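You operate a simulated robot arm through the tools that you are given. There is no shell and no other tool.

The job below is to be done with a simulated robot arm. You get a single attempt, and the scene is never put back.

Task
Dry the yellow orange, slide its tray onto the bordered mat, stack the sample tray on top and tick it.
Fine: the fruit tray goes to the mat's middle before you stack or tick; the green orange stays wet, all stay in; stack square on the posts; use striped cloth and striped marker and put them back. Set down upright: striped marker.

Only the result counts: the job must be done as asked and must still hold three seconds after the hand-in. Knocking over, shifting, dropping, spilling or breaking anything else fails it. Flat cloth is picked up by pressing the open fingertips on it (5 to 10 N) and closing them slowly along it; thin cloth reads only 2 to 8 mm in the jaws.

Robot
A 6-joint arm with a two-finger gripper, fixed in place. Base frame: the origin is on the floor under the middle of its stand, x ahead of it, y to its left, z up; the work surface is at about z = 0.9. Units: m, rad, N and s.
It reaches about 1.572 m from its shoulder. Its first joint turns from -2.897 to 2.897 rad. Payload 2.45 kg.
The tool frame sits at the grasp point between the pads (the TCP): z along the fingers, y along the line on which they close. The tips reach 0.02 m beyond it. The gripper opens to 0.14 m; its body begins 0.168 m behind the TCP.
Orientation is told as [roll, pitch, yaw] about the base's x, y, z axes, in that order, counted from this pose: with the fingers straight down and closing along the base's y, the tool's x points along the base's -x, its y along +y and its z along -z.

Tools
- The arm moves only by the tool step_arm. Its argument "targets" is a list of rows, each an object of numbers (a shift or turn left out is 0, a gripper value left out holds the last): "wx", "wy", "wz": the turn, a rotation vector about the tool's x, y, z in rad; "tx", "ty", "tz": the shift along the tool's x, y, z in m; "jaw": the closure, from 0 (fully open) to 1 (shut). In form: [{"wx": .., "wy": .., "wz": .., "tx": .., "ty": .., "tz": .., "jaw": ..}, ...]. A call has 1 to 20 rows; each row shifts and turns the commanded pose from where the row before left it, along the tool's axes as they then stand. Rows are played at 5 a second. More than 0.05 m and 0.15 rad between two rows, or a gripper value outside its range, and nothing of the call is played. A pose out of reach is approached as far as the arm can. The call stops where the force on the tool passes 60 N (or 10 N more than at its start, if that is more) or the arm is blocked; 0.2 s more then pass. Each finger travels about 0.045 m/s and halts on what it meets, pressing with about 35 N; the grip force reading is that of the motor and also rises with nothing between the fingers. The clock runs only during rows and for 0.2 s after the last one: add rows that do not move to give the fingers time. It gives the time, the measured TCP pose, the force on the tool (base axes), the opening and the grip force at its end, in the units of the frame above (readings bear some noise), with the torque about the TCP (base axes, N m) and any sound that the robot's microphone picked up.
- Cameras (640 x 400 px; columns grow to the right, rows downward): "scene" is fixed at [0.4009, -0.6534, 1.6661]; the picture's right is [0.85, -0.52, 0.00], its down [-0.42, -0.69, -0.58] and it looks along [0.30, 0.50, -0.81] (base axes); focal length 275 px, centre (320, 200). "wrist" rides on the gripper at [0.078, 0.011, -0.209] in the tool frame; the picture's right is [-0.14, 0.99, 0.00], its down [-0.92, -0.13, -0.37] and it looks along [-0.37, -0.05, 0.93] (tool axes); focal length 280 px, centre (320, 200). There is no depth. A picture from a camera that has moved, and an enlarged one, comes with that camera's place and axes in the base frame and with its lens. The place of the scene camera against the robot may be out by one fixed shift of up to 0.018 m in any direction.
- capture(camera): a new picture of that camera. No time passes.
- inspect(camera, box): a new picture of the part [left, top, right, bottom] of that camera's present view, enlarged. No time passes.
- finish_job(): hands the job in; it is judged then, once.

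Places have to be worked out from the pictures, the camera data and where the tool is seen. Open the gripper and draw the arm clear of the work before you hand the job in, unless the task says otherwise.

The tools are called after "Request:" by a JSON object that holds its "name" and its "arguments". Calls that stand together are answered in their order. step_arm: Moves the arm, as the interface text tells. Its arguments: {"type":"object","properties":{"targets":{"type":"array"}},"required":["targets"]} The other tools are called the same way: capture (camera) takes a picture; inspect (camera, box) takes an enlarged picture of a part of a camera's view; finish_job () hands the job in.

At the start:

```text
t: 0.0
eef_pos: [0.6948, -0.1116, 1.2103]
tcp_rot: [0.0, 0.0, 0.0]
wrist_force: [-0.8, 0.1, -0.2]
ft_torque: [0.01, 0.0, -0.02]
opening: 0.14
grip_force: 0.1
```

scene: 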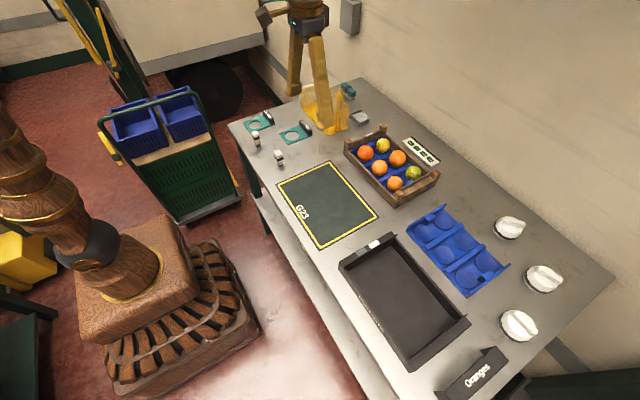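
wrist: 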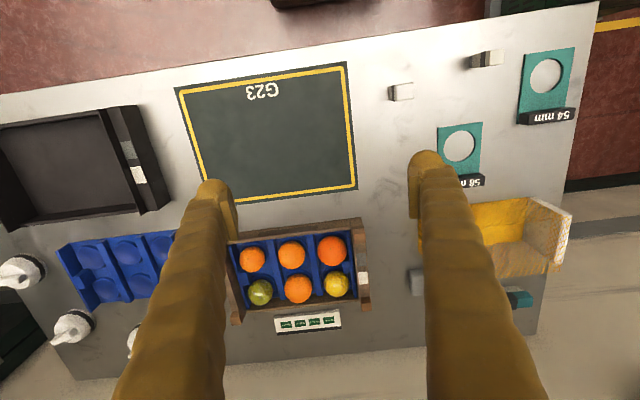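

The scene shows the fruit tray, a green mat with yellow border, a black tray, a blue insert, and knobs. I'll enlarge parts of both views to identify the cloths, markers, and sample tray.

Request:
{"name": "inspect", "arguments": {"camera": "scene", "box": [220, 70, 400, 180]}}

Request:
{"name": "inspect", "arguments": {"camera": "scene", "box": [320, 110, 480, 210]}}

Request:
{"name": "inspect", "arguments": {"camera": "scene", "box": [320, 190, 560, 400]}}

Request:
{"name": "inspect", "arguments": {"camera": "wrist", "box": [380, 20, 600, 160]}}

Request:
{"name": "inspect", "arguments": {"camera": "wrist", "box": [400, 170, 600, 330]}}

Request:
{"name": "inspect", "arguments": {"camera": "wrist", "box": [200, 200, 400, 340]}}

Request:
{"name": "inspect", "arguments": {"camera": "wrist", "box": [0, 80, 220, 380]}}

```text
3.56 times, centred on (310, 125) of scene
camera zoom: at [0.4009, -0.6534, 1.6661], right [0.85, -0.52, 0.0], down [-0.42, -0.69, -0.58], along [0.3, 0.5, -0.81], focal length 976 px, centre (356, 467)
```

zoom: 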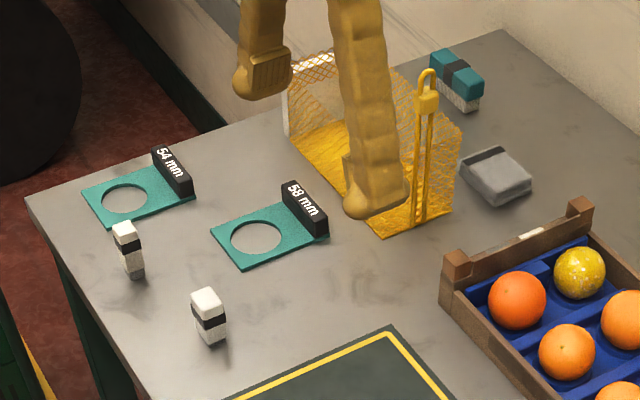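

```text
4.00 times, centred on (400, 160) of scene
camera zoom: at [0.4009, -0.6534, 1.6661], right [0.85, -0.52, 0.0], down [-0.42, -0.69, -0.58], along [0.3, 0.5, -0.81], focal length 1098 px, centre (0, 360)
```

zoom: 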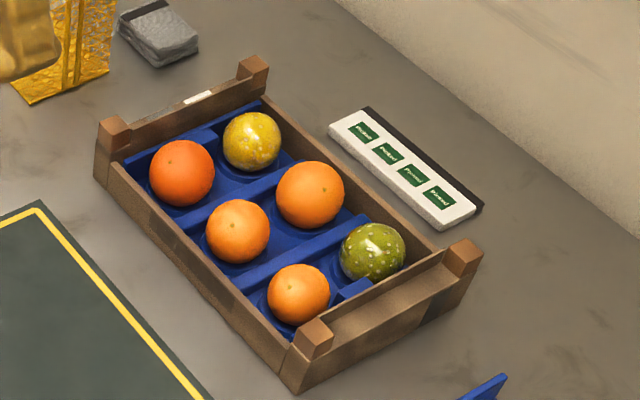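

```text
1.90 times, centred on (440, 295) of scene
camera zoom: at [0.4009, -0.6534, 1.6661], right [0.85, -0.52, 0.0], down [-0.42, -0.69, -0.58], along [0.3, 0.5, -0.81], focal length 523 px, centre (91, 19)
```

zoom: 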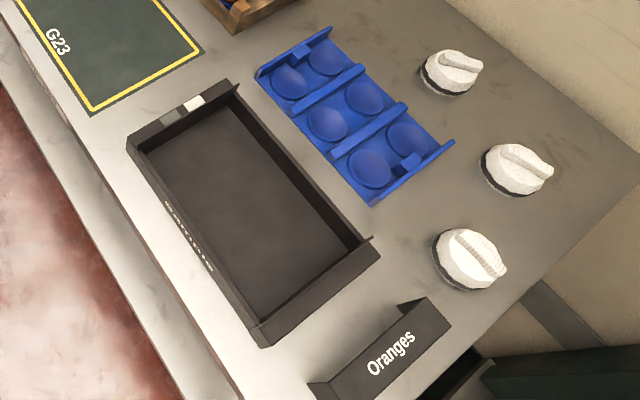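

```text
2.86 times, centred on (490, 90) of wrist
camera zoom: at [0.6177, -0.099, 1.4205], right [0.14, 0.99, 0.0], down [0.92, -0.13, 0.37], along [0.37, -0.05, -0.93], focal length 801 px, centre (-166, 514)
```

zoom: 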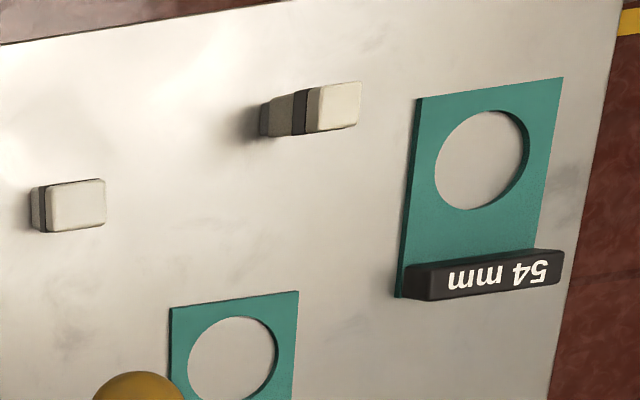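

```text
2.50 times, centred on (500, 250) of wrist
camera zoom: at [0.6177, -0.099, 1.4205], right [0.14, 0.99, 0.0], down [0.92, -0.13, 0.37], along [0.37, -0.05, -0.93], focal length 701 px, centre (-130, 75)
```

zoom: 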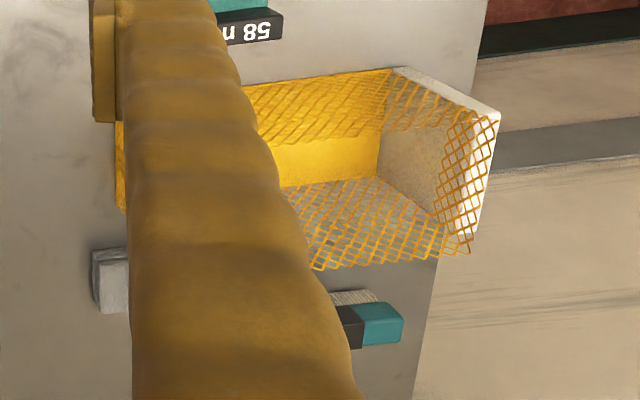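

```text
2.86 times, centred on (300, 270) of wrist
camera zoom: at [0.6177, -0.099, 1.4205], right [0.14, 0.99, 0.0], down [0.92, -0.13, 0.37], along [0.37, -0.05, -0.93], focal length 801 px, centre (377, 0)
```

zoom: 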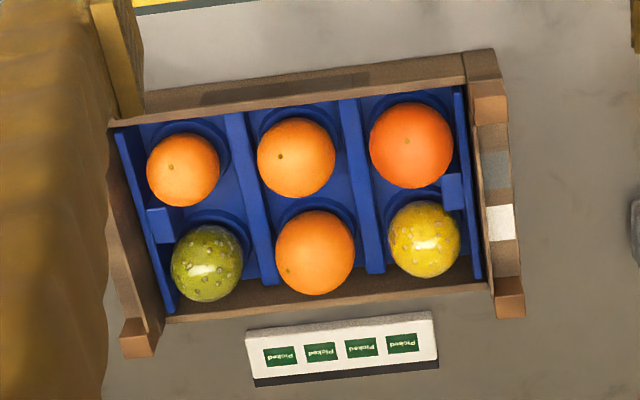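

```text
1.33 times, centred on (110, 230) of wrist
camera zoom: at [0.6177, -0.099, 1.4205], right [0.14, 0.99, 0.0], down [0.92, -0.13, 0.37], along [0.37, -0.05, -0.93], focal length 374 px, centre (600, 160)
```

zoom: 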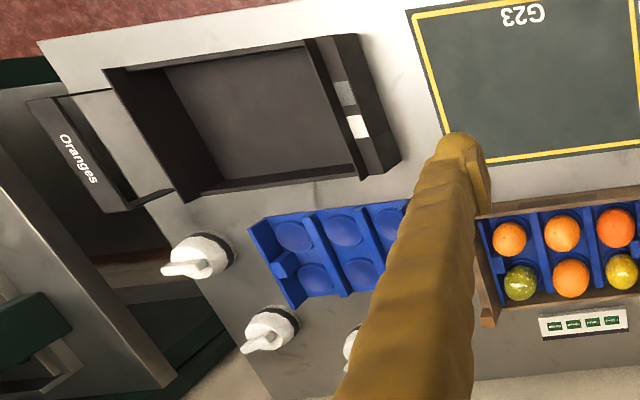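

The table holds the wooden fruit crate around (0.97,-0.20), the mat around (0.70,-0.21) and the black sample tray around (0.71,-0.58). Two white banded blocks stand around (0.62,0.21) and (0.65,0.07), and there are grey and teal items beyond the yellow basket. I'll move high over the basket area to see the cloths and markers more closely.

Request:
{"name": "step_arm", "arguments": {"targets": [{"tx": -0.03, "ty": 0.038}, {"tx": -0.03, "ty": 0.038}, {"tx": -0.03, "ty": 0.038}, {"tx": -0.03, "ty": 0.038}, {"tx": -0.03, "ty": 0.038}, {"tx": -0.03, "ty": 0.038}, {"tx": -0.03, "ty": 0.038}, {"tx": -0.03, "ty": 0.038}, {}]}}

Request:
{"name": "capture", "arguments": {"camera": "wrist"}}

Request:
{"name": "capture", "arguments": {"camera": "scene"}}

```text
t: 2.0
eef_pos: [0.9366, 0.1932, 1.2123]
tcp_rot: [0.001, 0.0, -0.001]
wrist_force: [-0.9, -0.2, -0.4]
ft_torque: [0.01, -0.02, -0.02]
opening: 0.1398
grip_force: 0.0
```

```text
taken
camera wrist: at [0.8583, 0.2054, 1.4216], right [0.14, 0.99, 0.0], down [0.92, -0.13, 0.37], along [0.37, -0.05, -0.93], focal length 280 px, centre (320, 200)
```

wrist: 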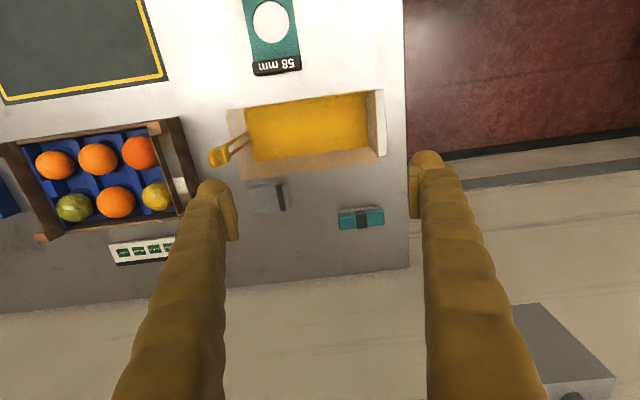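

```text
taken
```

scene: 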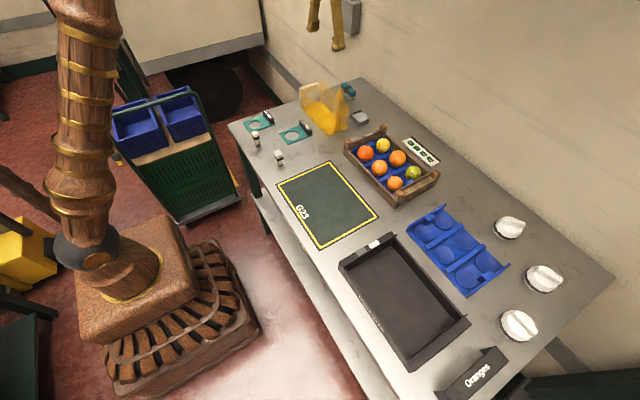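

Both the grey item and the teal item are visible now. I'll enlarge them in both views.

Request:
{"name": "inspect", "arguments": {"camera": "wrist", "box": [220, 160, 400, 260]}}

Request:
{"name": "inspect", "arguments": {"camera": "wrist", "box": [200, 60, 400, 180]}}

Request:
{"name": "inspect", "arguments": {"camera": "scene", "box": [290, 75, 380, 135]}}

Request:
{"name": "inspect", "arguments": {"camera": "scene", "box": [235, 100, 325, 180]}}

Request:
{"name": "inspect", "arguments": {"camera": "wrist", "box": [0, 110, 220, 270]}}

```text
3.56 times, centred on (310, 210) of wrist
camera zoom: at [0.8583, 0.2054, 1.4216], right [0.14, 0.99, 0.0], down [0.92, -0.13, 0.37], along [0.37, -0.05, -0.93], focal length 997 px, centre (356, 164)
```

zoom: 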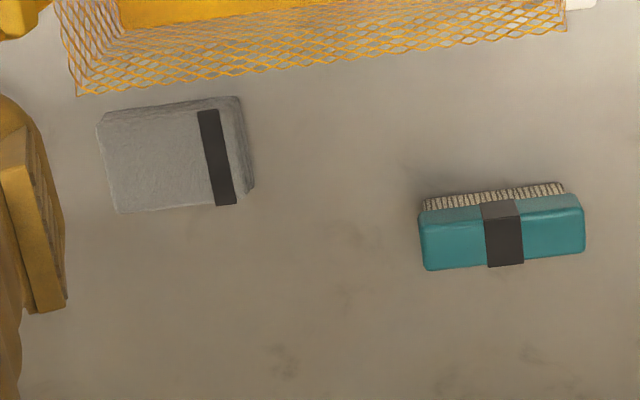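

```text
3.20 times, centred on (300, 120) of wrist
camera zoom: at [0.8583, 0.2054, 1.4216], right [0.14, 0.99, 0.0], down [0.92, -0.13, 0.37], along [0.37, -0.05, -0.93], focal length 897 px, centre (384, 456)
```

zoom: 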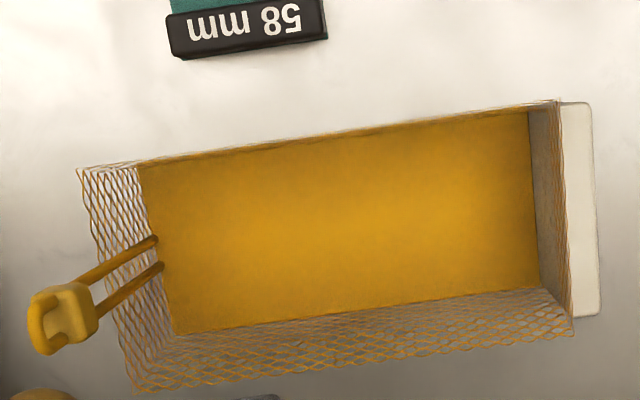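

```text
6.67 times, centred on (335, 105) of scene
camera zoom: at [0.4009, -0.6534, 1.6661], right [0.85, -0.52, 0.0], down [-0.42, -0.69, -0.58], along [0.3, 0.5, -0.81], focal length 1831 px, centre (220, 833)
```

zoom: 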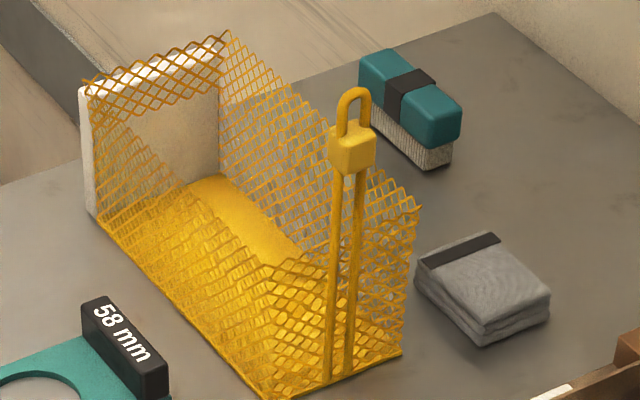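

```text
5.00 times, centred on (280, 140) of scene
camera zoom: at [0.4009, -0.6534, 1.6661], right [0.85, -0.52, 0.0], down [-0.42, -0.69, -0.58], along [0.3, 0.5, -0.81], focal length 1373 px, centre (520, 500)
```

zoom: 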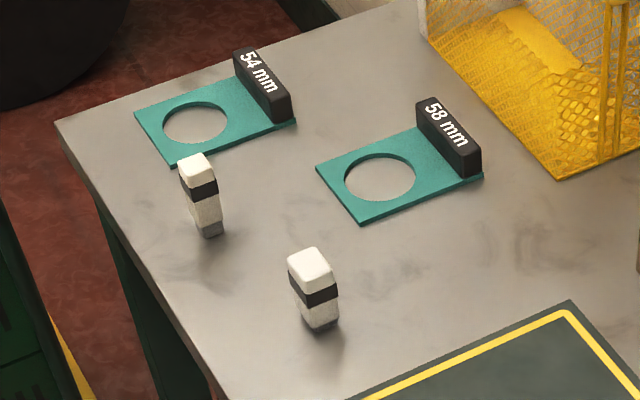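

```text
2.50 times, centred on (110, 190) of wrist
camera zoom: at [0.8583, 0.2054, 1.4216], right [0.14, 0.99, 0.0], down [0.92, -0.13, 0.37], along [0.37, -0.05, -0.93], focal length 701 px, centre (845, 225)
```

zoom: 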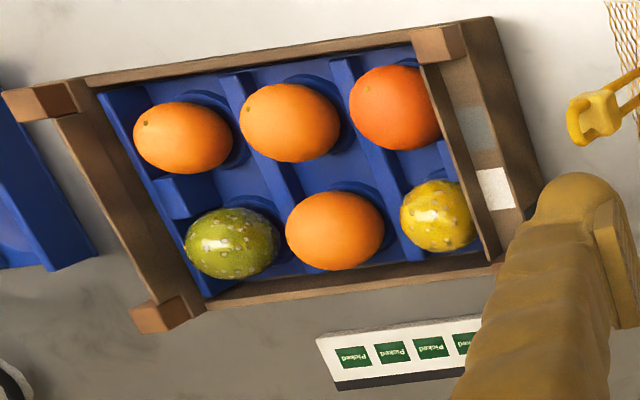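

The grey folded cloth at about (1.06,0.10) carries a dark stripe, and the teal item is a brush. The two white banded items look like markers. I'll move back over them to see which one is the striped marker.

Request:
{"name": "step_arm", "arguments": {"targets": [{"tx": 0.048, "ty": -0.005}, {"tx": 0.048, "ty": -0.005}, {"tx": 0.048, "ty": -0.005}, {"tx": 0.048, "ty": -0.005}, {"tx": 0.048, "ty": -0.005}, {"tx": 0.048, "ty": -0.005}, {"tx": 0.048, "ty": -0.005}, {"tx": 0.048, "ty": -0.005}, {"tx": 0.048, "ty": -0.005}, {}]}}

Request:
{"name": "capture", "arguments": {"camera": "wrist"}}

```text
t: 4.2
eef_pos: [0.5044, 0.1491, 1.2116]
tcp_rot: [-0.001, 0.0, -0.002]
wrist_force: [0.2, 0.6, 0.4]
ft_torque: [0.01, 0.03, -0.01]
opening: 0.1398
grip_force: 0.1
```

```text
taken
camera wrist: at [0.4273, 0.1605, 1.4212], right [0.14, 0.99, 0.0], down [0.92, -0.13, 0.37], along [0.36, -0.05, -0.93], focal length 280 px, centre (320, 200)
```

wrist: 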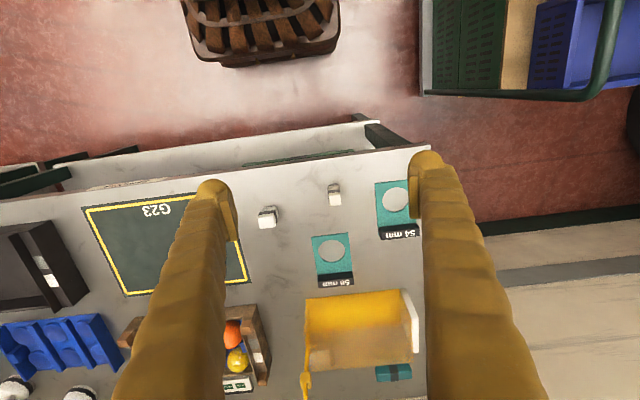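

Request:
{"name": "inspect", "arguments": {"camera": "wrist", "box": [245, 165, 405, 265]}}

Request:
{"name": "inspect", "arguments": {"camera": "scene", "box": [245, 125, 295, 170]}}

Request:
{"name": "inspect", "arguments": {"camera": "scene", "box": [0, 60, 260, 240]}}

```text
4.00 times, centred on (325, 215) of wrist
camera zoom: at [0.4273, 0.1605, 1.4212], right [0.14, 0.99, 0.0], down [0.92, -0.13, 0.37], along [0.36, -0.05, -0.93], focal length 1122 px, centre (300, 140)
```

zoom: 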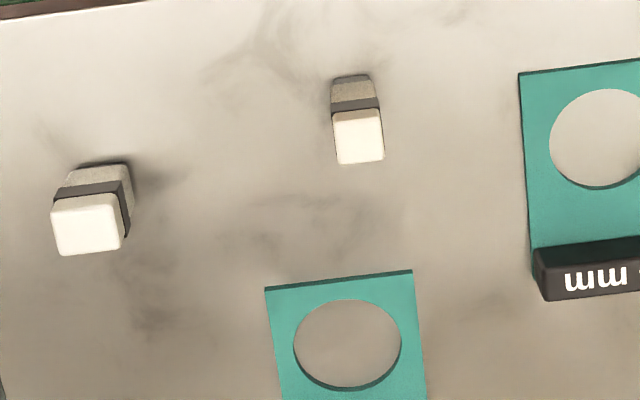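

```text
8.89 times, centred on (270, 148) of scene
camera zoom: at [0.4009, -0.6534, 1.6661], right [0.85, -0.52, 0.0], down [-0.42, -0.69, -0.58], along [0.3, 0.5, -0.81], focal length 2441 px, centre (764, 667)
```

zoom: 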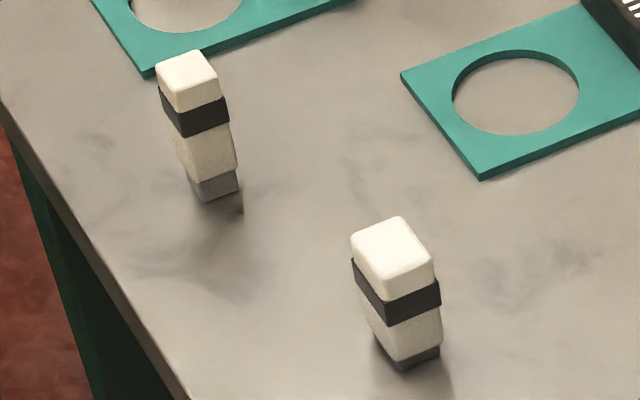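

```text
2.22 times, centred on (130, 150) of scene
camera zoom: at [0.4009, -0.6534, 1.6661], right [0.85, -0.52, 0.0], down [-0.42, -0.69, -0.58], along [0.3, 0.5, -0.81], focal length 610 px, centre (742, 311)
```

zoom: 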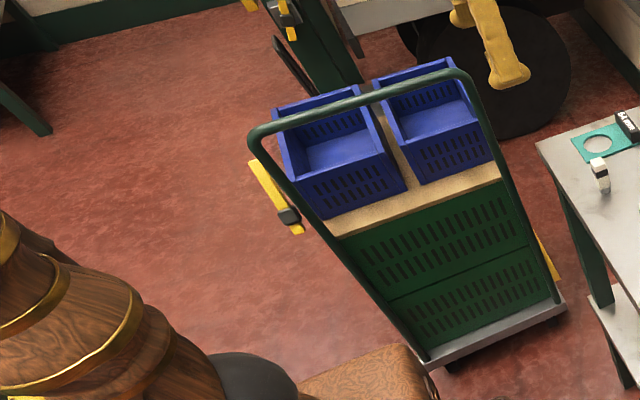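

Both white blocks carry a black band. One is slim with a grey tip and the other is thicker with a dark base. I'll tilt the camera and go lower for a side view of both.

Request:
{"name": "step_arm", "arguments": {"targets": [{"wy": -0.15}, {"wy": -0.15}, {"wy": -0.15}, {"tx": 0.0084, "tz": 0.04}, {"tx": 0.0084, "tz": 0.04}, {"tx": 0.0084, "tz": 0.04}, {"tx": 0.004, "tz": 0.02}, {}]}}

Request:
{"name": "capture", "arguments": {"camera": "wrist"}}

```text
t: 6.0
eef_pos: [0.538, 0.1477, 1.0724]
tcp_rot: [0.0, -0.449, 0.001]
wrist_force: [0.2, 0.3, -0.8]
ft_torque: [-0.04, -0.02, 0.03]
opening: 0.1398
grip_force: 0.1
```

```text
taken
camera wrist: at [0.3766, 0.1596, 1.2275], right [0.12, 0.99, 0.06], down [0.67, -0.13, 0.73], along [0.73, -0.05, -0.68], focal length 280 px, centre (320, 200)
```

wrist: 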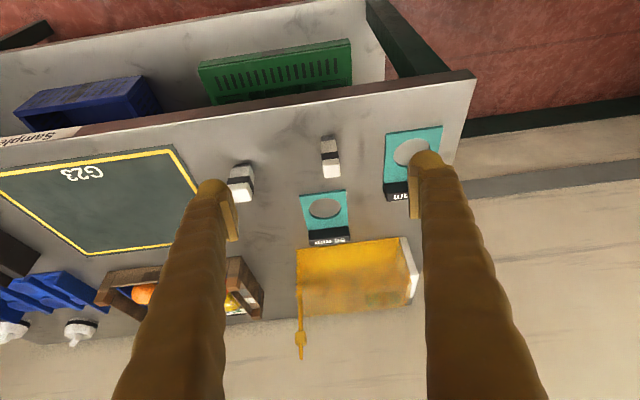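

Request:
{"name": "inspect", "arguments": {"camera": "wrist", "box": [215, 120, 375, 220]}}

Request:
{"name": "inspect", "arguments": {"camera": "wrist", "box": [0, 60, 200, 180]}}

Request:
{"name": "inspect", "arguments": {"camera": "wrist", "box": [80, 230, 320, 360]}}

```text
4.00 times, centred on (295, 170) of wrist
camera zoom: at [0.3766, 0.1596, 1.2275], right [0.12, 0.99, 0.06], down [0.67, -0.13, 0.73], along [0.73, -0.05, -0.68], focal length 1122 px, centre (420, 320)
```

zoom: 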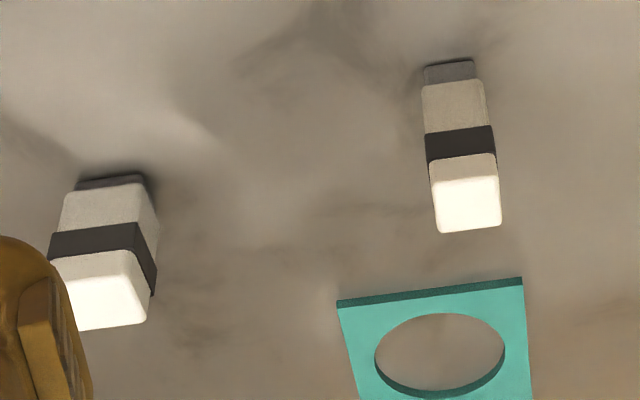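

```text
3.20 times, centred on (100, 120) of wrist
camera zoom: at [0.3766, 0.1596, 1.2275], right [0.12, 0.99, 0.06], down [0.67, -0.13, 0.73], along [0.73, -0.05, -0.68], focal length 897 px, centre (1024, 456)
```

zoom: 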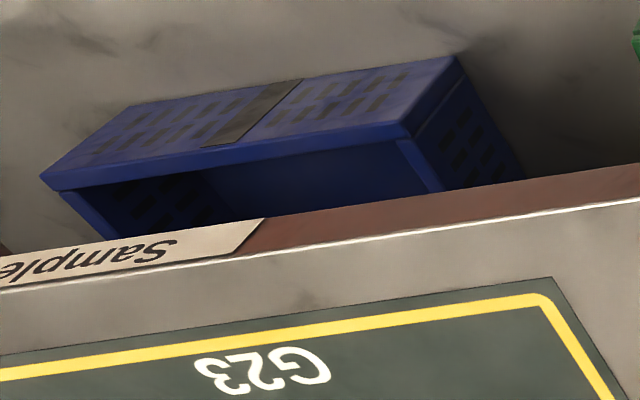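

```text
2.67 times, centred on (200, 295) of wrist
camera zoom: at [0.3766, 0.1596, 1.2275], right [0.12, 0.99, 0.06], down [0.67, -0.13, 0.73], along [0.73, -0.05, -0.68], focal length 748 px, centre (640, -53)
```

zoom: 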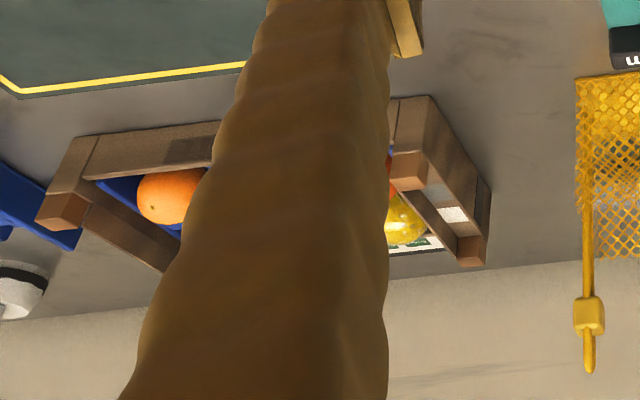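

The banding is similar on both, so I want a closer, lower side view of the two white items to tell which is a marker with a nib.

Request:
{"name": "step_arm", "arguments": {"targets": [{"wy": -0.15, "ty": -0.015}, {"wy": -0.15, "ty": -0.015}, {"tx": 0.0273, "tz": 0.0293}, {"tx": 0.0273, "tz": 0.0293}, {}]}}

Request:
{"name": "capture", "arguments": {"camera": "wrist"}}

Request:
{"name": "inspect", "arguments": {"camera": "wrist", "box": [225, 60, 415, 180]}}

```text
t: 7.2
eef_pos: [0.5649, 0.1267, 1.0172]
tcp_rot: [0.001, -0.746, 0.0]
wrist_force: [-0.4, -0.6, -0.7]
ft_torque: [-0.04, -0.01, 0.03]
opening: 0.1401
grip_force: 0.1
out of reach, approached as far as the arm can: row 3, 4
```

```text
taken
camera wrist: at [0.3658, 0.1393, 1.1184], right [0.1, 0.99, 0.09], down [0.43, -0.13, 0.9], along [0.9, -0.05, -0.44], focal length 280 px, centre (320, 200)
```

wrist: 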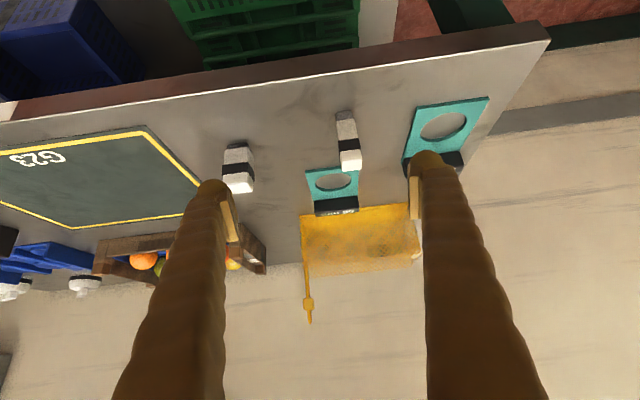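

```text
3.33 times, centred on (320, 120) of wrist
camera zoom: at [0.3658, 0.1393, 1.1184], right [0.1, 0.99, 0.09], down [0.43, -0.13, 0.9], along [0.9, -0.05, -0.44], focal length 935 px, centre (320, 467)
```

zoom: 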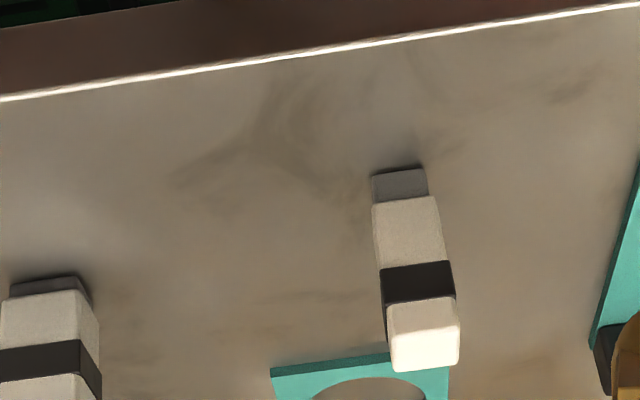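

The slim item (about 2 cm square, 7–8 cm tall, near (0.605,0.165)) has a protruding grey nib, so it is the marker. The thick, shorter one near (0.64,0.036) has a flat base like a stamp. Next I'll straighten up and go look at the sample tray and crate from above.

Request:
{"name": "step_arm", "arguments": {"targets": [{"tz": -0.045}, {"tz": -0.045}, {"wy": 0.15, "tz": -0.03}, {"wy": 0.15, "tz": -0.03}, {"wy": 0.15, "tz": -0.03}, {"wy": 0.15, "tz": -0.03}, {"wy": 0.15, "tz": -0.03}, {}]}}

```text
t: 9.0
eef_pos: [0.4403, 0.1281, 1.2168]
tcp_rot: [0.0, 0.003, 0.002]
wrist_force: [0.5, 0.1, -0.5]
ft_torque: [0.0, 0.0, 0.0]
opening: 0.1401
grip_force: 0.1
```

Request:
{"name": "step_arm", "arguments": {"targets": [{"tx": -0.007, "ty": -0.0453, "tz": -0.0055}, {"tx": -0.007, "ty": -0.0453, "tz": -0.0055}, {"tx": -0.007, "ty": -0.0453, "tz": -0.0055}, {"tx": -0.007, "ty": -0.0453, "tz": -0.0055}, {"tx": -0.007, "ty": -0.0453, "tz": -0.0055}, {"tx": -0.007, "ty": -0.0453, "tz": -0.0055}, {"tx": -0.007, "ty": -0.0453, "tz": -0.0055}, {"tx": -0.007, "ty": -0.0453, "tz": -0.0055}, {"tx": -0.007, "ty": -0.0453, "tz": -0.0055}, {"tx": -0.007, "ty": -0.0453, "tz": -0.0055}, {"tx": -0.007, "ty": -0.0453, "tz": -0.0055}, {"tx": -0.007, "ty": -0.0453, "tz": -0.0055}, {"tx": -0.007, "ty": -0.0453, "tz": -0.0055}, {"tx": -0.007, "ty": -0.0453, "tz": -0.0055}, {"tx": -0.007, "ty": -0.0453, "tz": -0.0055}, {}, {}]}}

Request:
{"name": "capture", "arguments": {"camera": "wrist"}}

Request:
{"name": "inspect", "arguments": {"camera": "wrist", "box": [215, 80, 425, 220]}}

```text
t: 12.6
eef_pos: [0.5442, -0.5506, 1.2998]
tcp_rot: [-0.001, 0.001, -0.001]
wrist_force: [-0.1, 0.2, 0.3]
ft_torque: [-0.01, -0.02, -0.01]
opening: 0.1402
grip_force: 0.0
```

```text
taken
camera wrist: at [0.467, -0.5394, 1.5091], right [0.14, 0.99, 0.0], down [0.92, -0.13, 0.37], along [0.37, -0.05, -0.93], focal length 280 px, centre (320, 200)
```

wrist: 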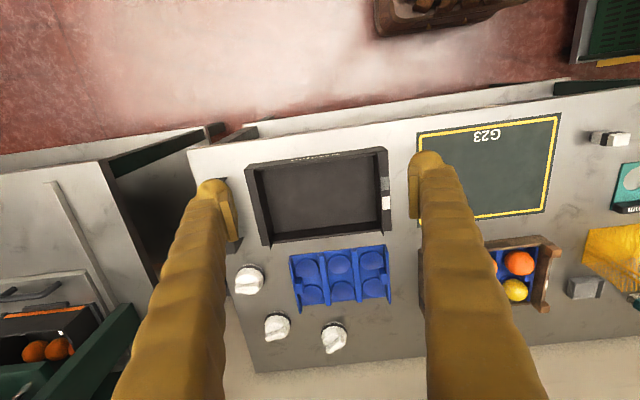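

```text
2.86 times, centred on (320, 150) of wrist
camera zoom: at [0.467, -0.5394, 1.5091], right [0.14, 0.99, 0.0], down [0.92, -0.13, 0.37], along [0.37, -0.05, -0.93], focal length 801 px, centre (320, 343)
```

zoom: 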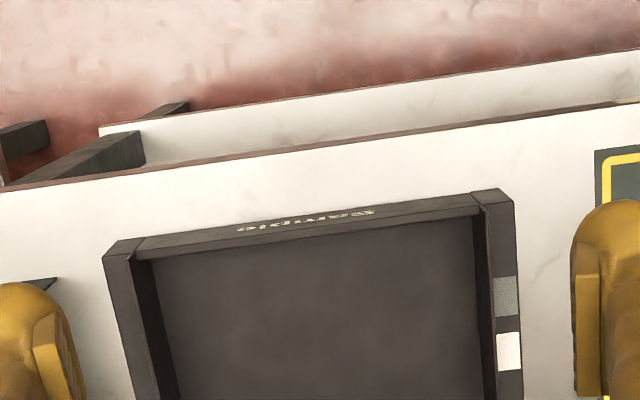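

Request:
{"name": "inspect", "arguments": {"camera": "wrist", "box": [230, 140, 410, 250]}}

Request:
{"name": "inspect", "arguments": {"camera": "wrist", "box": [355, 140, 415, 240]}}

Request:
{"name": "inspect", "arguments": {"camera": "scene", "box": [330, 225, 480, 380]}}

Request:
{"name": "inspect", "arguments": {"camera": "scene", "box": [340, 225, 400, 270]}}

```text
3.56 times, centred on (320, 195) of wrist
camera zoom: at [0.467, -0.5394, 1.5091], right [0.14, 0.99, 0.0], down [0.92, -0.13, 0.37], along [0.37, -0.05, -0.93], focal length 997 px, centre (320, 218)
```

zoom: 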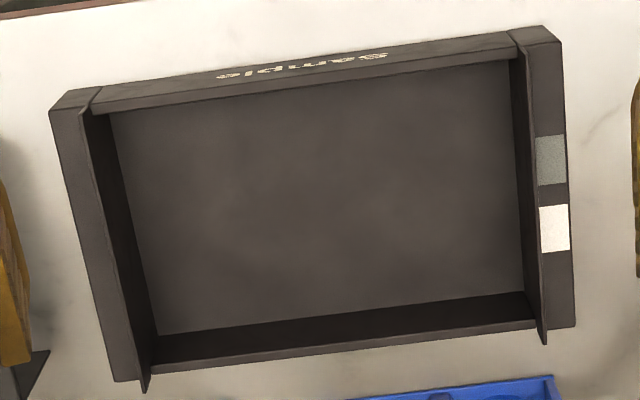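

```text
4.00 times, centred on (385, 190) of wrist
camera zoom: at [0.467, -0.5394, 1.5091], right [0.14, 0.99, 0.0], down [0.92, -0.13, 0.37], along [0.37, -0.05, -0.93], focal length 1122 px, centre (60, 240)
```

zoom: 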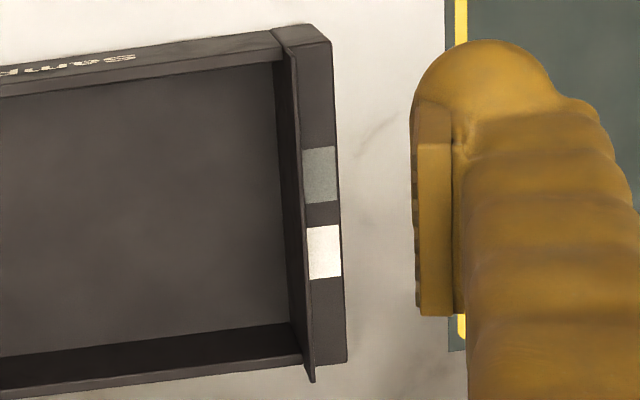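

```text
2.58 times, centred on (405, 302) of scene
camera zoom: at [0.4009, -0.6534, 1.6661], right [0.85, -0.52, 0.0], down [-0.42, -0.69, -0.58], along [0.3, 0.5, -0.81], focal length 709 px, centre (101, -64)
```

zoom: 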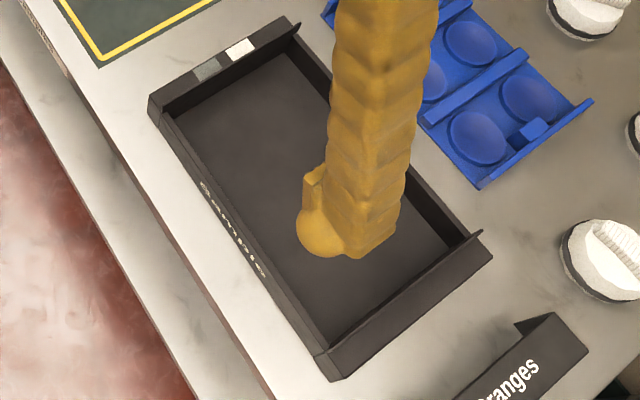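

```text
8.89 times, centred on (370, 248) of scene
camera zoom: at [0.4009, -0.6534, 1.6661], right [0.85, -0.52, 0.0], down [-0.42, -0.69, -0.58], along [0.3, 0.5, -0.81], focal length 2441 px, centre (-124, -222)
```

zoom: 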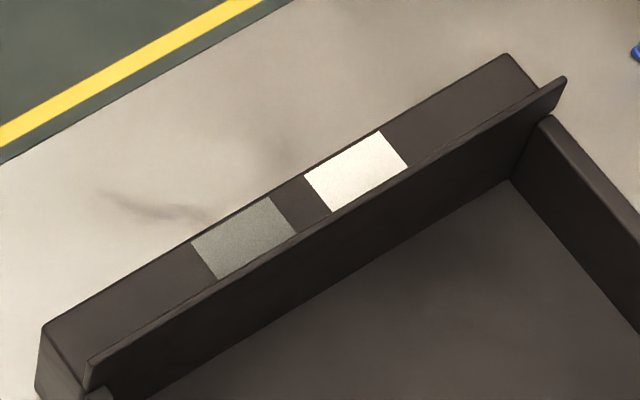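

The sample tray is a black box about 0.185 × 0.30 m centred near (0.696,-0.57), with near-zero yaw. Grey and white squares sit on its +y end block. I'll look at the crate and mat from above next.

Request:
{"name": "step_arm", "arguments": {"targets": [{"tx": -0.0256, "ty": 0.037}, {"tx": -0.0256, "ty": 0.037}, {"tx": -0.0256, "ty": 0.037}, {"tx": -0.0256, "ty": 0.037}, {"tx": -0.0256, "ty": 0.037}, {"tx": -0.0256, "ty": 0.037}, {"tx": -0.0256, "ty": 0.037}, {"tx": -0.0256, "ty": 0.037}, {"tx": -0.0256, "ty": 0.037}, {"tx": -0.0256, "ty": 0.037}, {}, {}]}}

Request:
{"name": "capture", "arguments": {"camera": "wrist"}}

Request:
{"name": "inspect", "arguments": {"camera": "wrist", "box": [230, 150, 410, 260]}}

Request:
{"name": "inspect", "arguments": {"camera": "wrist", "box": [190, 20, 430, 170]}}

```text
t: 15.2
eef_pos: [0.8, -0.181, 1.2974]
tcp_rot: [0.0, 0.0, 0.001]
wrist_force: [-0.3, -0.1, -0.4]
ft_torque: [0.0, -0.01, -0.01]
opening: 0.1401
grip_force: 0.0
```

```text
taken
camera wrist: at [0.7234, -0.1681, 1.5063], right [0.14, 0.99, 0.0], down [0.92, -0.13, 0.37], along [0.37, -0.05, -0.93], focal length 280 px, centre (320, 200)
```

wrist: 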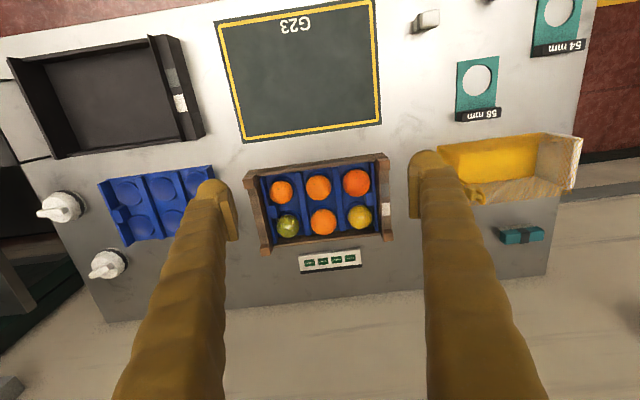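

```text
3.56 times, centred on (320, 205) of wrist
camera zoom: at [0.7234, -0.1681, 1.5063], right [0.14, 0.99, 0.0], down [0.92, -0.13, 0.37], along [0.37, -0.05, -0.93], focal length 997 px, centre (320, 182)
```

zoom: 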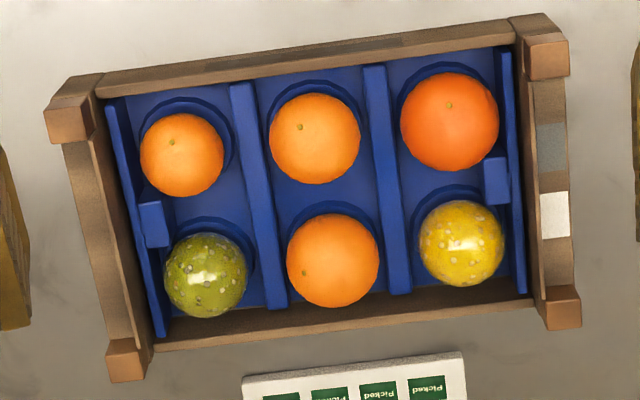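

```text
2.67 times, centred on (310, 95) of wrist
camera zoom: at [0.7234, -0.1681, 1.5063], right [0.14, 0.99, 0.0], down [0.92, -0.13, 0.37], along [0.37, -0.05, -0.93], focal length 748 px, centre (347, 480)
```

zoom: 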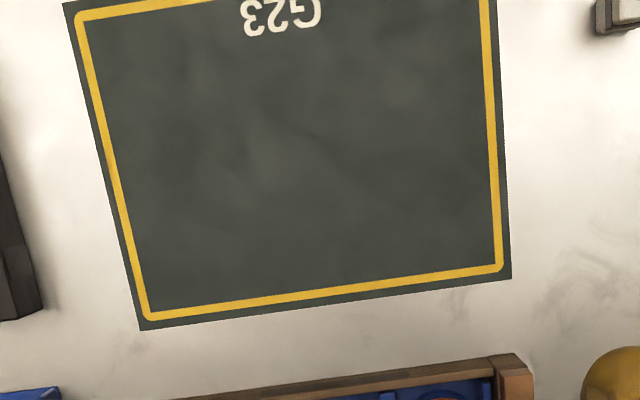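

The crate centre is about (0.967,-0.20) and the mat centre about (0.699,-0.199), so the slide is nearly straight along -x. Before working near the basket I'll check the gripper's own bulk in the scene view and zoom on the squares and wet fruit.

Request:
{"name": "inspect", "arguments": {"camera": "scene", "box": [300, 0, 460, 180]}}

Request:
{"name": "inspect", "arguments": {"camera": "wrist", "box": [340, 150, 400, 250]}}

Request:
{"name": "inspect", "arguments": {"camera": "scene", "box": [340, 110, 440, 210]}}

```text
2.22 times, centred on (380, 90) of scene
camera zoom: at [0.4009, -0.6534, 1.6661], right [0.85, -0.52, 0.0], down [-0.42, -0.69, -0.58], along [0.3, 0.5, -0.81], focal length 610 px, centre (187, 444)
```

zoom: 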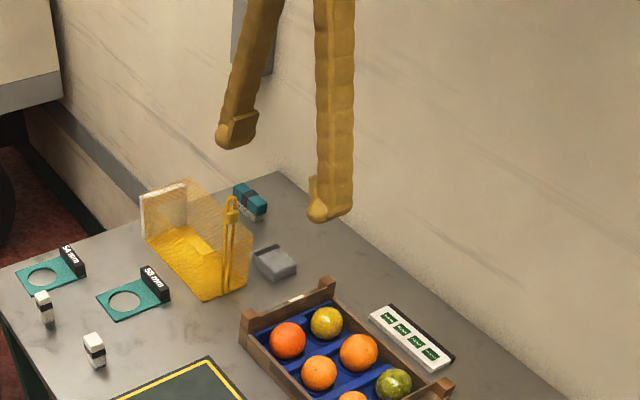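

```text
4.00 times, centred on (370, 200) of wrist
camera zoom: at [0.7234, -0.1681, 1.5063], right [0.14, 0.99, 0.0], down [0.92, -0.13, 0.37], along [0.37, -0.05, -0.93], focal length 1122 px, centre (120, 200)
```

zoom: 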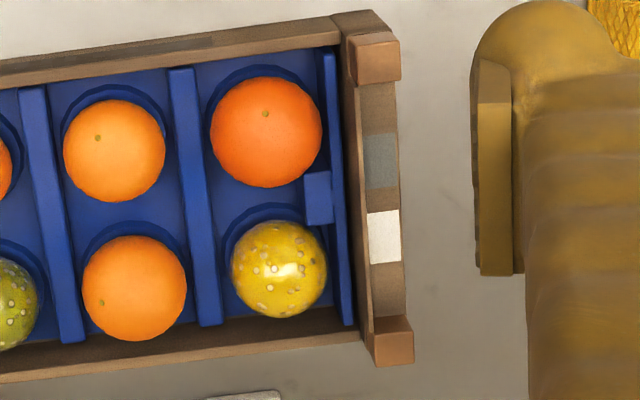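

```text
4.00 times, centred on (390, 160) of scene
camera zoom: at [0.4009, -0.6534, 1.6661], right [0.85, -0.52, 0.0], down [-0.42, -0.69, -0.58], along [0.3, 0.5, -0.81], focal length 1098 px, centre (40, 360)
```

zoom: 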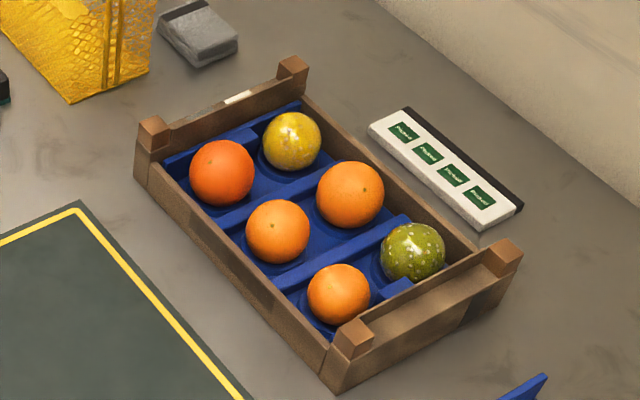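

The fingers are thick, roughly 3 cm, so I'll push the crate from behind later. Now I'll hover near the cloth for a precise measurement before picking it up.

Request:
{"name": "step_arm", "arguments": {"targets": [{"tx": -0.016, "ty": 0.039, "tz": 0.007}, {"tx": -0.016, "ty": 0.039, "tz": 0.007}, {"tx": -0.016, "ty": 0.039, "tz": 0.007}, {"tx": -0.016, "ty": 0.039, "tz": 0.007}, {"tx": -0.016, "ty": 0.039, "tz": 0.007}, {"tx": -0.016, "ty": 0.039, "tz": 0.007}, {"tx": -0.016, "ty": 0.039, "tz": 0.007}, {}, {}]}}

Request:
{"name": "inspect", "arguments": {"camera": "wrist", "box": [245, 170, 395, 270]}}

Request:
{"name": "capture", "arguments": {"camera": "wrist"}}

Request:
{"name": "inspect", "arguments": {"camera": "scene", "box": [335, 100, 385, 132]}}

```text
t: 17.2
eef_pos: [0.912, 0.0948, 1.25]
tcp_rot: [-0.001, -0.001, 0.001]
wrist_force: [0.3, -0.3, 0.5]
ft_torque: [-0.02, -0.05, 0.02]
opening: 0.1401
grip_force: 0.1
```

```text
4.00 times, centred on (320, 220) of wrist
camera zoom: at [0.8345, 0.1072, 1.4592], right [0.14, 0.99, 0.0], down [0.92, -0.13, 0.37], along [0.37, -0.05, -0.93], focal length 1122 px, centre (320, 120)
```

zoom: 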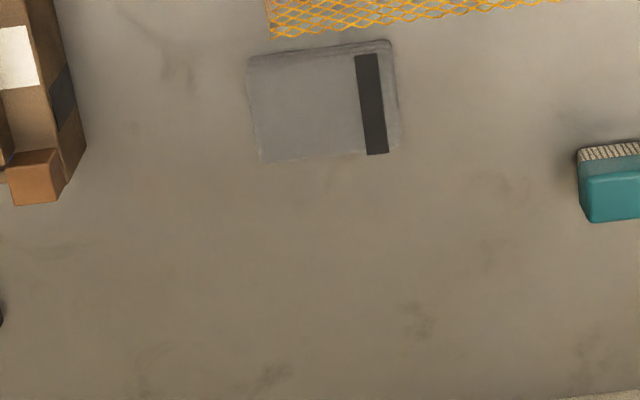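

```text
taken
camera wrist: at [0.8345, 0.1072, 1.4592], right [0.14, 0.99, 0.0], down [0.92, -0.13, 0.37], along [0.37, -0.05, -0.93], focal length 280 px, centre (320, 200)
```

wrist: 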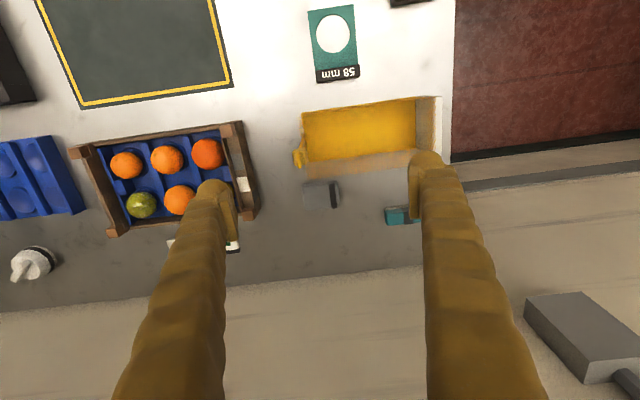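

```text
12.50 times, centred on (360, 116) of scene
camera zoom: at [0.4009, -0.6534, 1.6661], right [0.85, -0.52, 0.0], down [-0.42, -0.69, -0.58], along [0.3, 0.5, -0.81], focal length 3433 px, centre (-180, 1250)
```

zoom: 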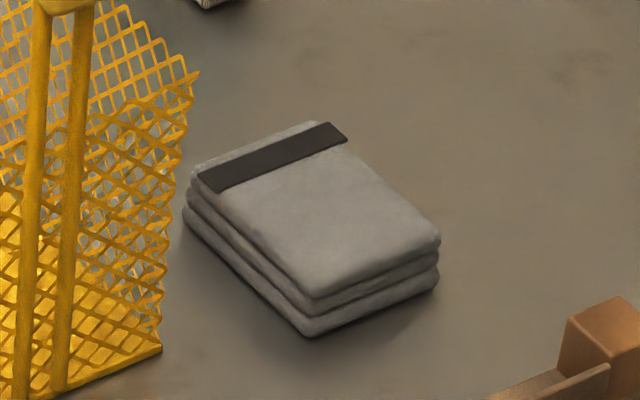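

The cloth is a folded pad about 0.058 × 0.072 m and about 2 cm thick, centred near (1.042,0.081). I'll move above it and descend part way between the basket and crate, then check alignment.

Request:
{"name": "step_arm", "arguments": {"targets": [{"tx": -0.044, "ty": -0.0047}, {"tx": -0.044, "ty": -0.0047}, {"tx": -0.044, "ty": -0.0047}, {}, {"tz": 0.045}, {"tz": 0.045}, {"tz": 0.045}, {"tz": 0.045}, {"tz": 0.045}, {}, {}]}}

Request:
{"name": "capture", "arguments": {"camera": "wrist"}}

Request:
{"name": "capture", "arguments": {"camera": "scene"}}

Request:
{"name": "inspect", "arguments": {"camera": "scene", "box": [290, 40, 430, 150]}}

```text
t: 19.6
eef_pos: [1.0409, 0.0782, 1.0269]
tcp_rot: [0.0, 0.001, 0.0]
wrist_force: [0.4, -0.9, 0.8]
ft_torque: [-0.01, 0.01, 0.01]
opening: 0.14
grip_force: 0.0
```

```text
taken
camera wrist: at [0.9639, 0.0906, 1.2365], right [0.14, 0.99, 0.0], down [0.92, -0.13, 0.37], along [0.36, -0.05, -0.93], focal length 280 px, centre (320, 200)
```

wrist: 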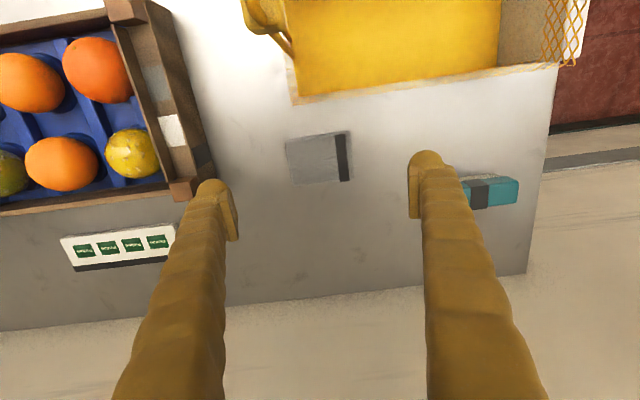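

```text
taken
```

scene: 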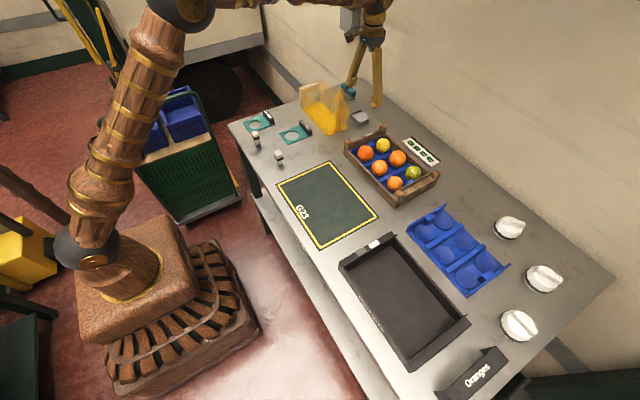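

```text
3.64 times, centred on (360, 95) of scene
camera zoom: at [0.4009, -0.6534, 1.6661], right [0.85, -0.52, 0.0], down [-0.42, -0.69, -0.58], along [0.3, 0.5, -0.81], focal length 999 px, centre (174, 582)
```

zoom: 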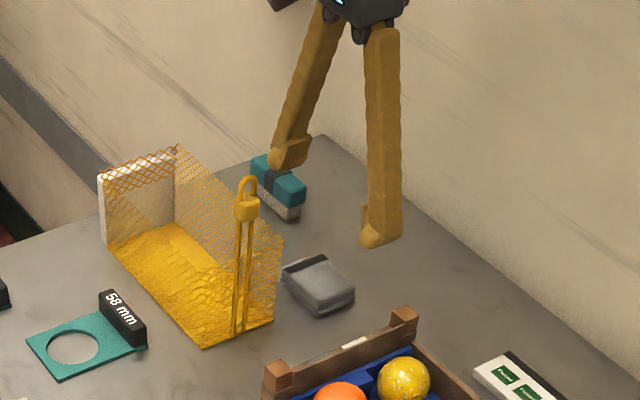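

The cloth sits centred between the fingers. The TCP is at (1.041,0.078) and I measure the cloth at (1.041,0.079). I'll go down so the tips straddle its upper part and check for contact.

Request:
{"name": "step_arm", "arguments": {"targets": [{"tz": 0.04}, {"tz": 0.03}, {"tz": 0.02}, {"tz": 0.006}, {}]}}

Request:
{"name": "capture", "arguments": {"camera": "wrist"}}

Request:
{"name": "inspect", "arguments": {"camera": "scene", "box": [320, 70, 400, 130]}}

```text
t: 20.8
eef_pos: [1.0424, 0.0788, 0.9288]
tcp_rot: [0.0, -0.002, 0.001]
wrist_force: [0.1, 0.6, -0.1]
ft_torque: [0.02, 0.0, -0.01]
opening: 0.1401
grip_force: 0.1
```

```text
taken
camera wrist: at [0.9651, 0.0899, 1.139], right [0.14, 0.99, 0.0], down [0.92, -0.13, 0.37], along [0.37, -0.05, -0.93], focal length 280 px, centre (320, 200)
```

wrist: 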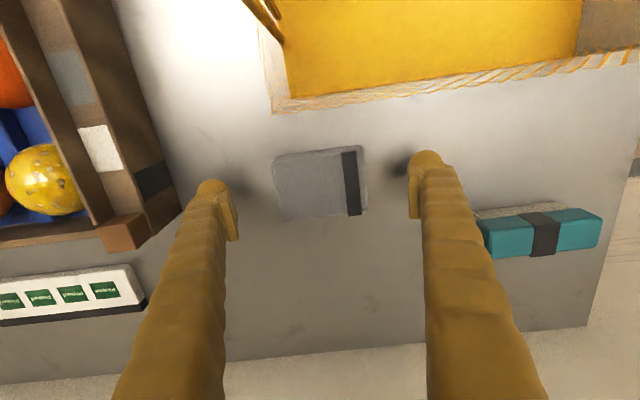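

```text
6.67 times, centred on (360, 100) of scene
camera zoom: at [0.4009, -0.6534, 1.6661], right [0.85, -0.52, 0.0], down [-0.42, -0.69, -0.58], along [0.3, 0.5, -0.81], focal length 1831 px, centre (53, 867)
```

zoom: 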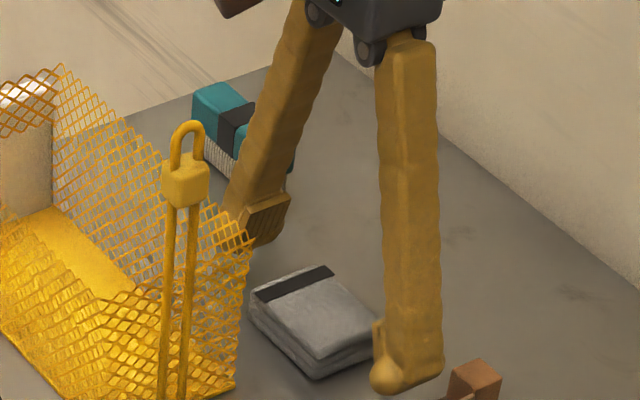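

No contact force, and the cloth is between the fingers. I'll close gradually and watch the grip reading.

Request:
{"name": "step_arm", "arguments": {"targets": [{"jaw": 0.2}, {"jaw": 0.4}, {"jaw": 0.46}, {"jaw": 0.5}, {"jaw": 0.54}, {"jaw": 0.58}, {}, {}]}}

Request:
{"name": "inspect", "arguments": {"camera": "wrist", "box": [200, 120, 440, 270]}}

```text
t: 22.6
eef_pos: [1.0428, 0.0778, 0.9293]
tcp_rot: [0.0, 0.001, -0.001]
wrist_force: [0.2, 0.1, 1.8]
ft_torque: [0.01, 0.02, 0.01]
opening: 0.0744
grip_force: 35.0
```

```text
2.67 times, centred on (320, 195) of wrist
camera zoom: at [0.9651, 0.0898, 1.1391], right [0.14, 0.99, 0.0], down [0.92, -0.13, 0.37], along [0.37, -0.05, -0.93], focal length 748 px, centre (320, 213)
```

zoom: 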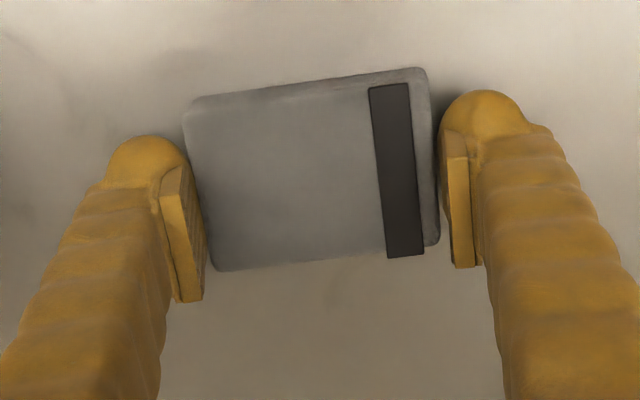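

The jaws stopped on the cloth at 74 mm with 35 N, so it is held like a firm pad. I'll lift a little and check that it comes along.

Request:
{"name": "step_arm", "arguments": {"targets": [{"tz": -0.01}, {"tz": -0.02}, {"tz": -0.03}, {}]}}

Request:
{"name": "inspect", "arguments": {"camera": "scene", "box": [320, 60, 400, 130]}}

Request:
{"name": "capture", "arguments": {"camera": "wrist"}}

```text
t: 23.6
eef_pos: [1.0429, 0.0782, 0.9903]
tcp_rot: [0.002, -0.001, -0.003]
wrist_force: [0.0, -0.5, -1.1]
ft_torque: [0.03, -0.02, -0.05]
opening: 0.0743
grip_force: 35.1
```

```text
5.71 times, centred on (360, 95) of scene
camera zoom: at [0.4009, -0.6534, 1.6661], right [0.85, -0.52, 0.0], down [-0.42, -0.69, -0.58], along [0.3, 0.5, -0.81], focal length 1569 px, centre (91, 800)
```

zoom: 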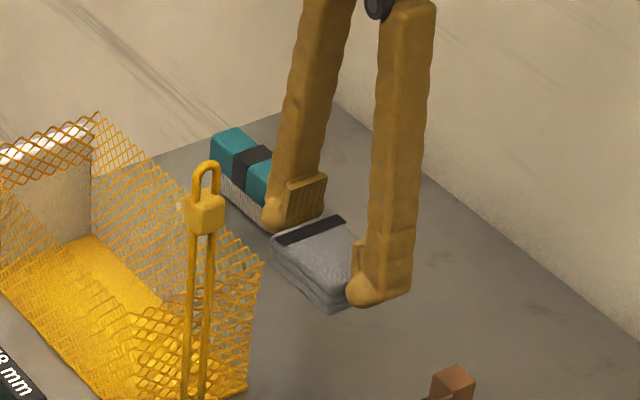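

```text
taken
camera wrist: at [0.9661, 0.0897, 1.1993], right [0.14, 0.99, 0.0], down [0.92, -0.13, 0.37], along [0.37, -0.05, -0.93], focal length 280 px, centre (320, 200)
```

wrist: 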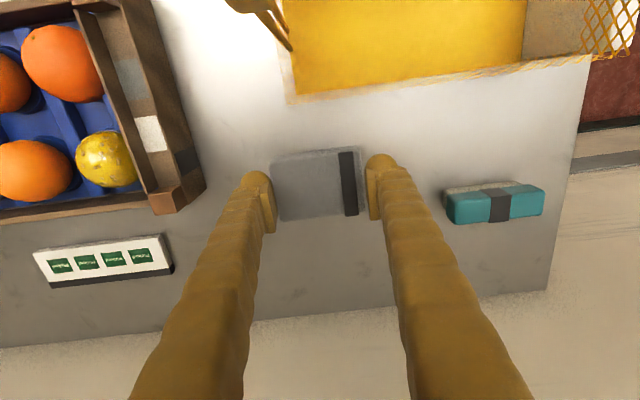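

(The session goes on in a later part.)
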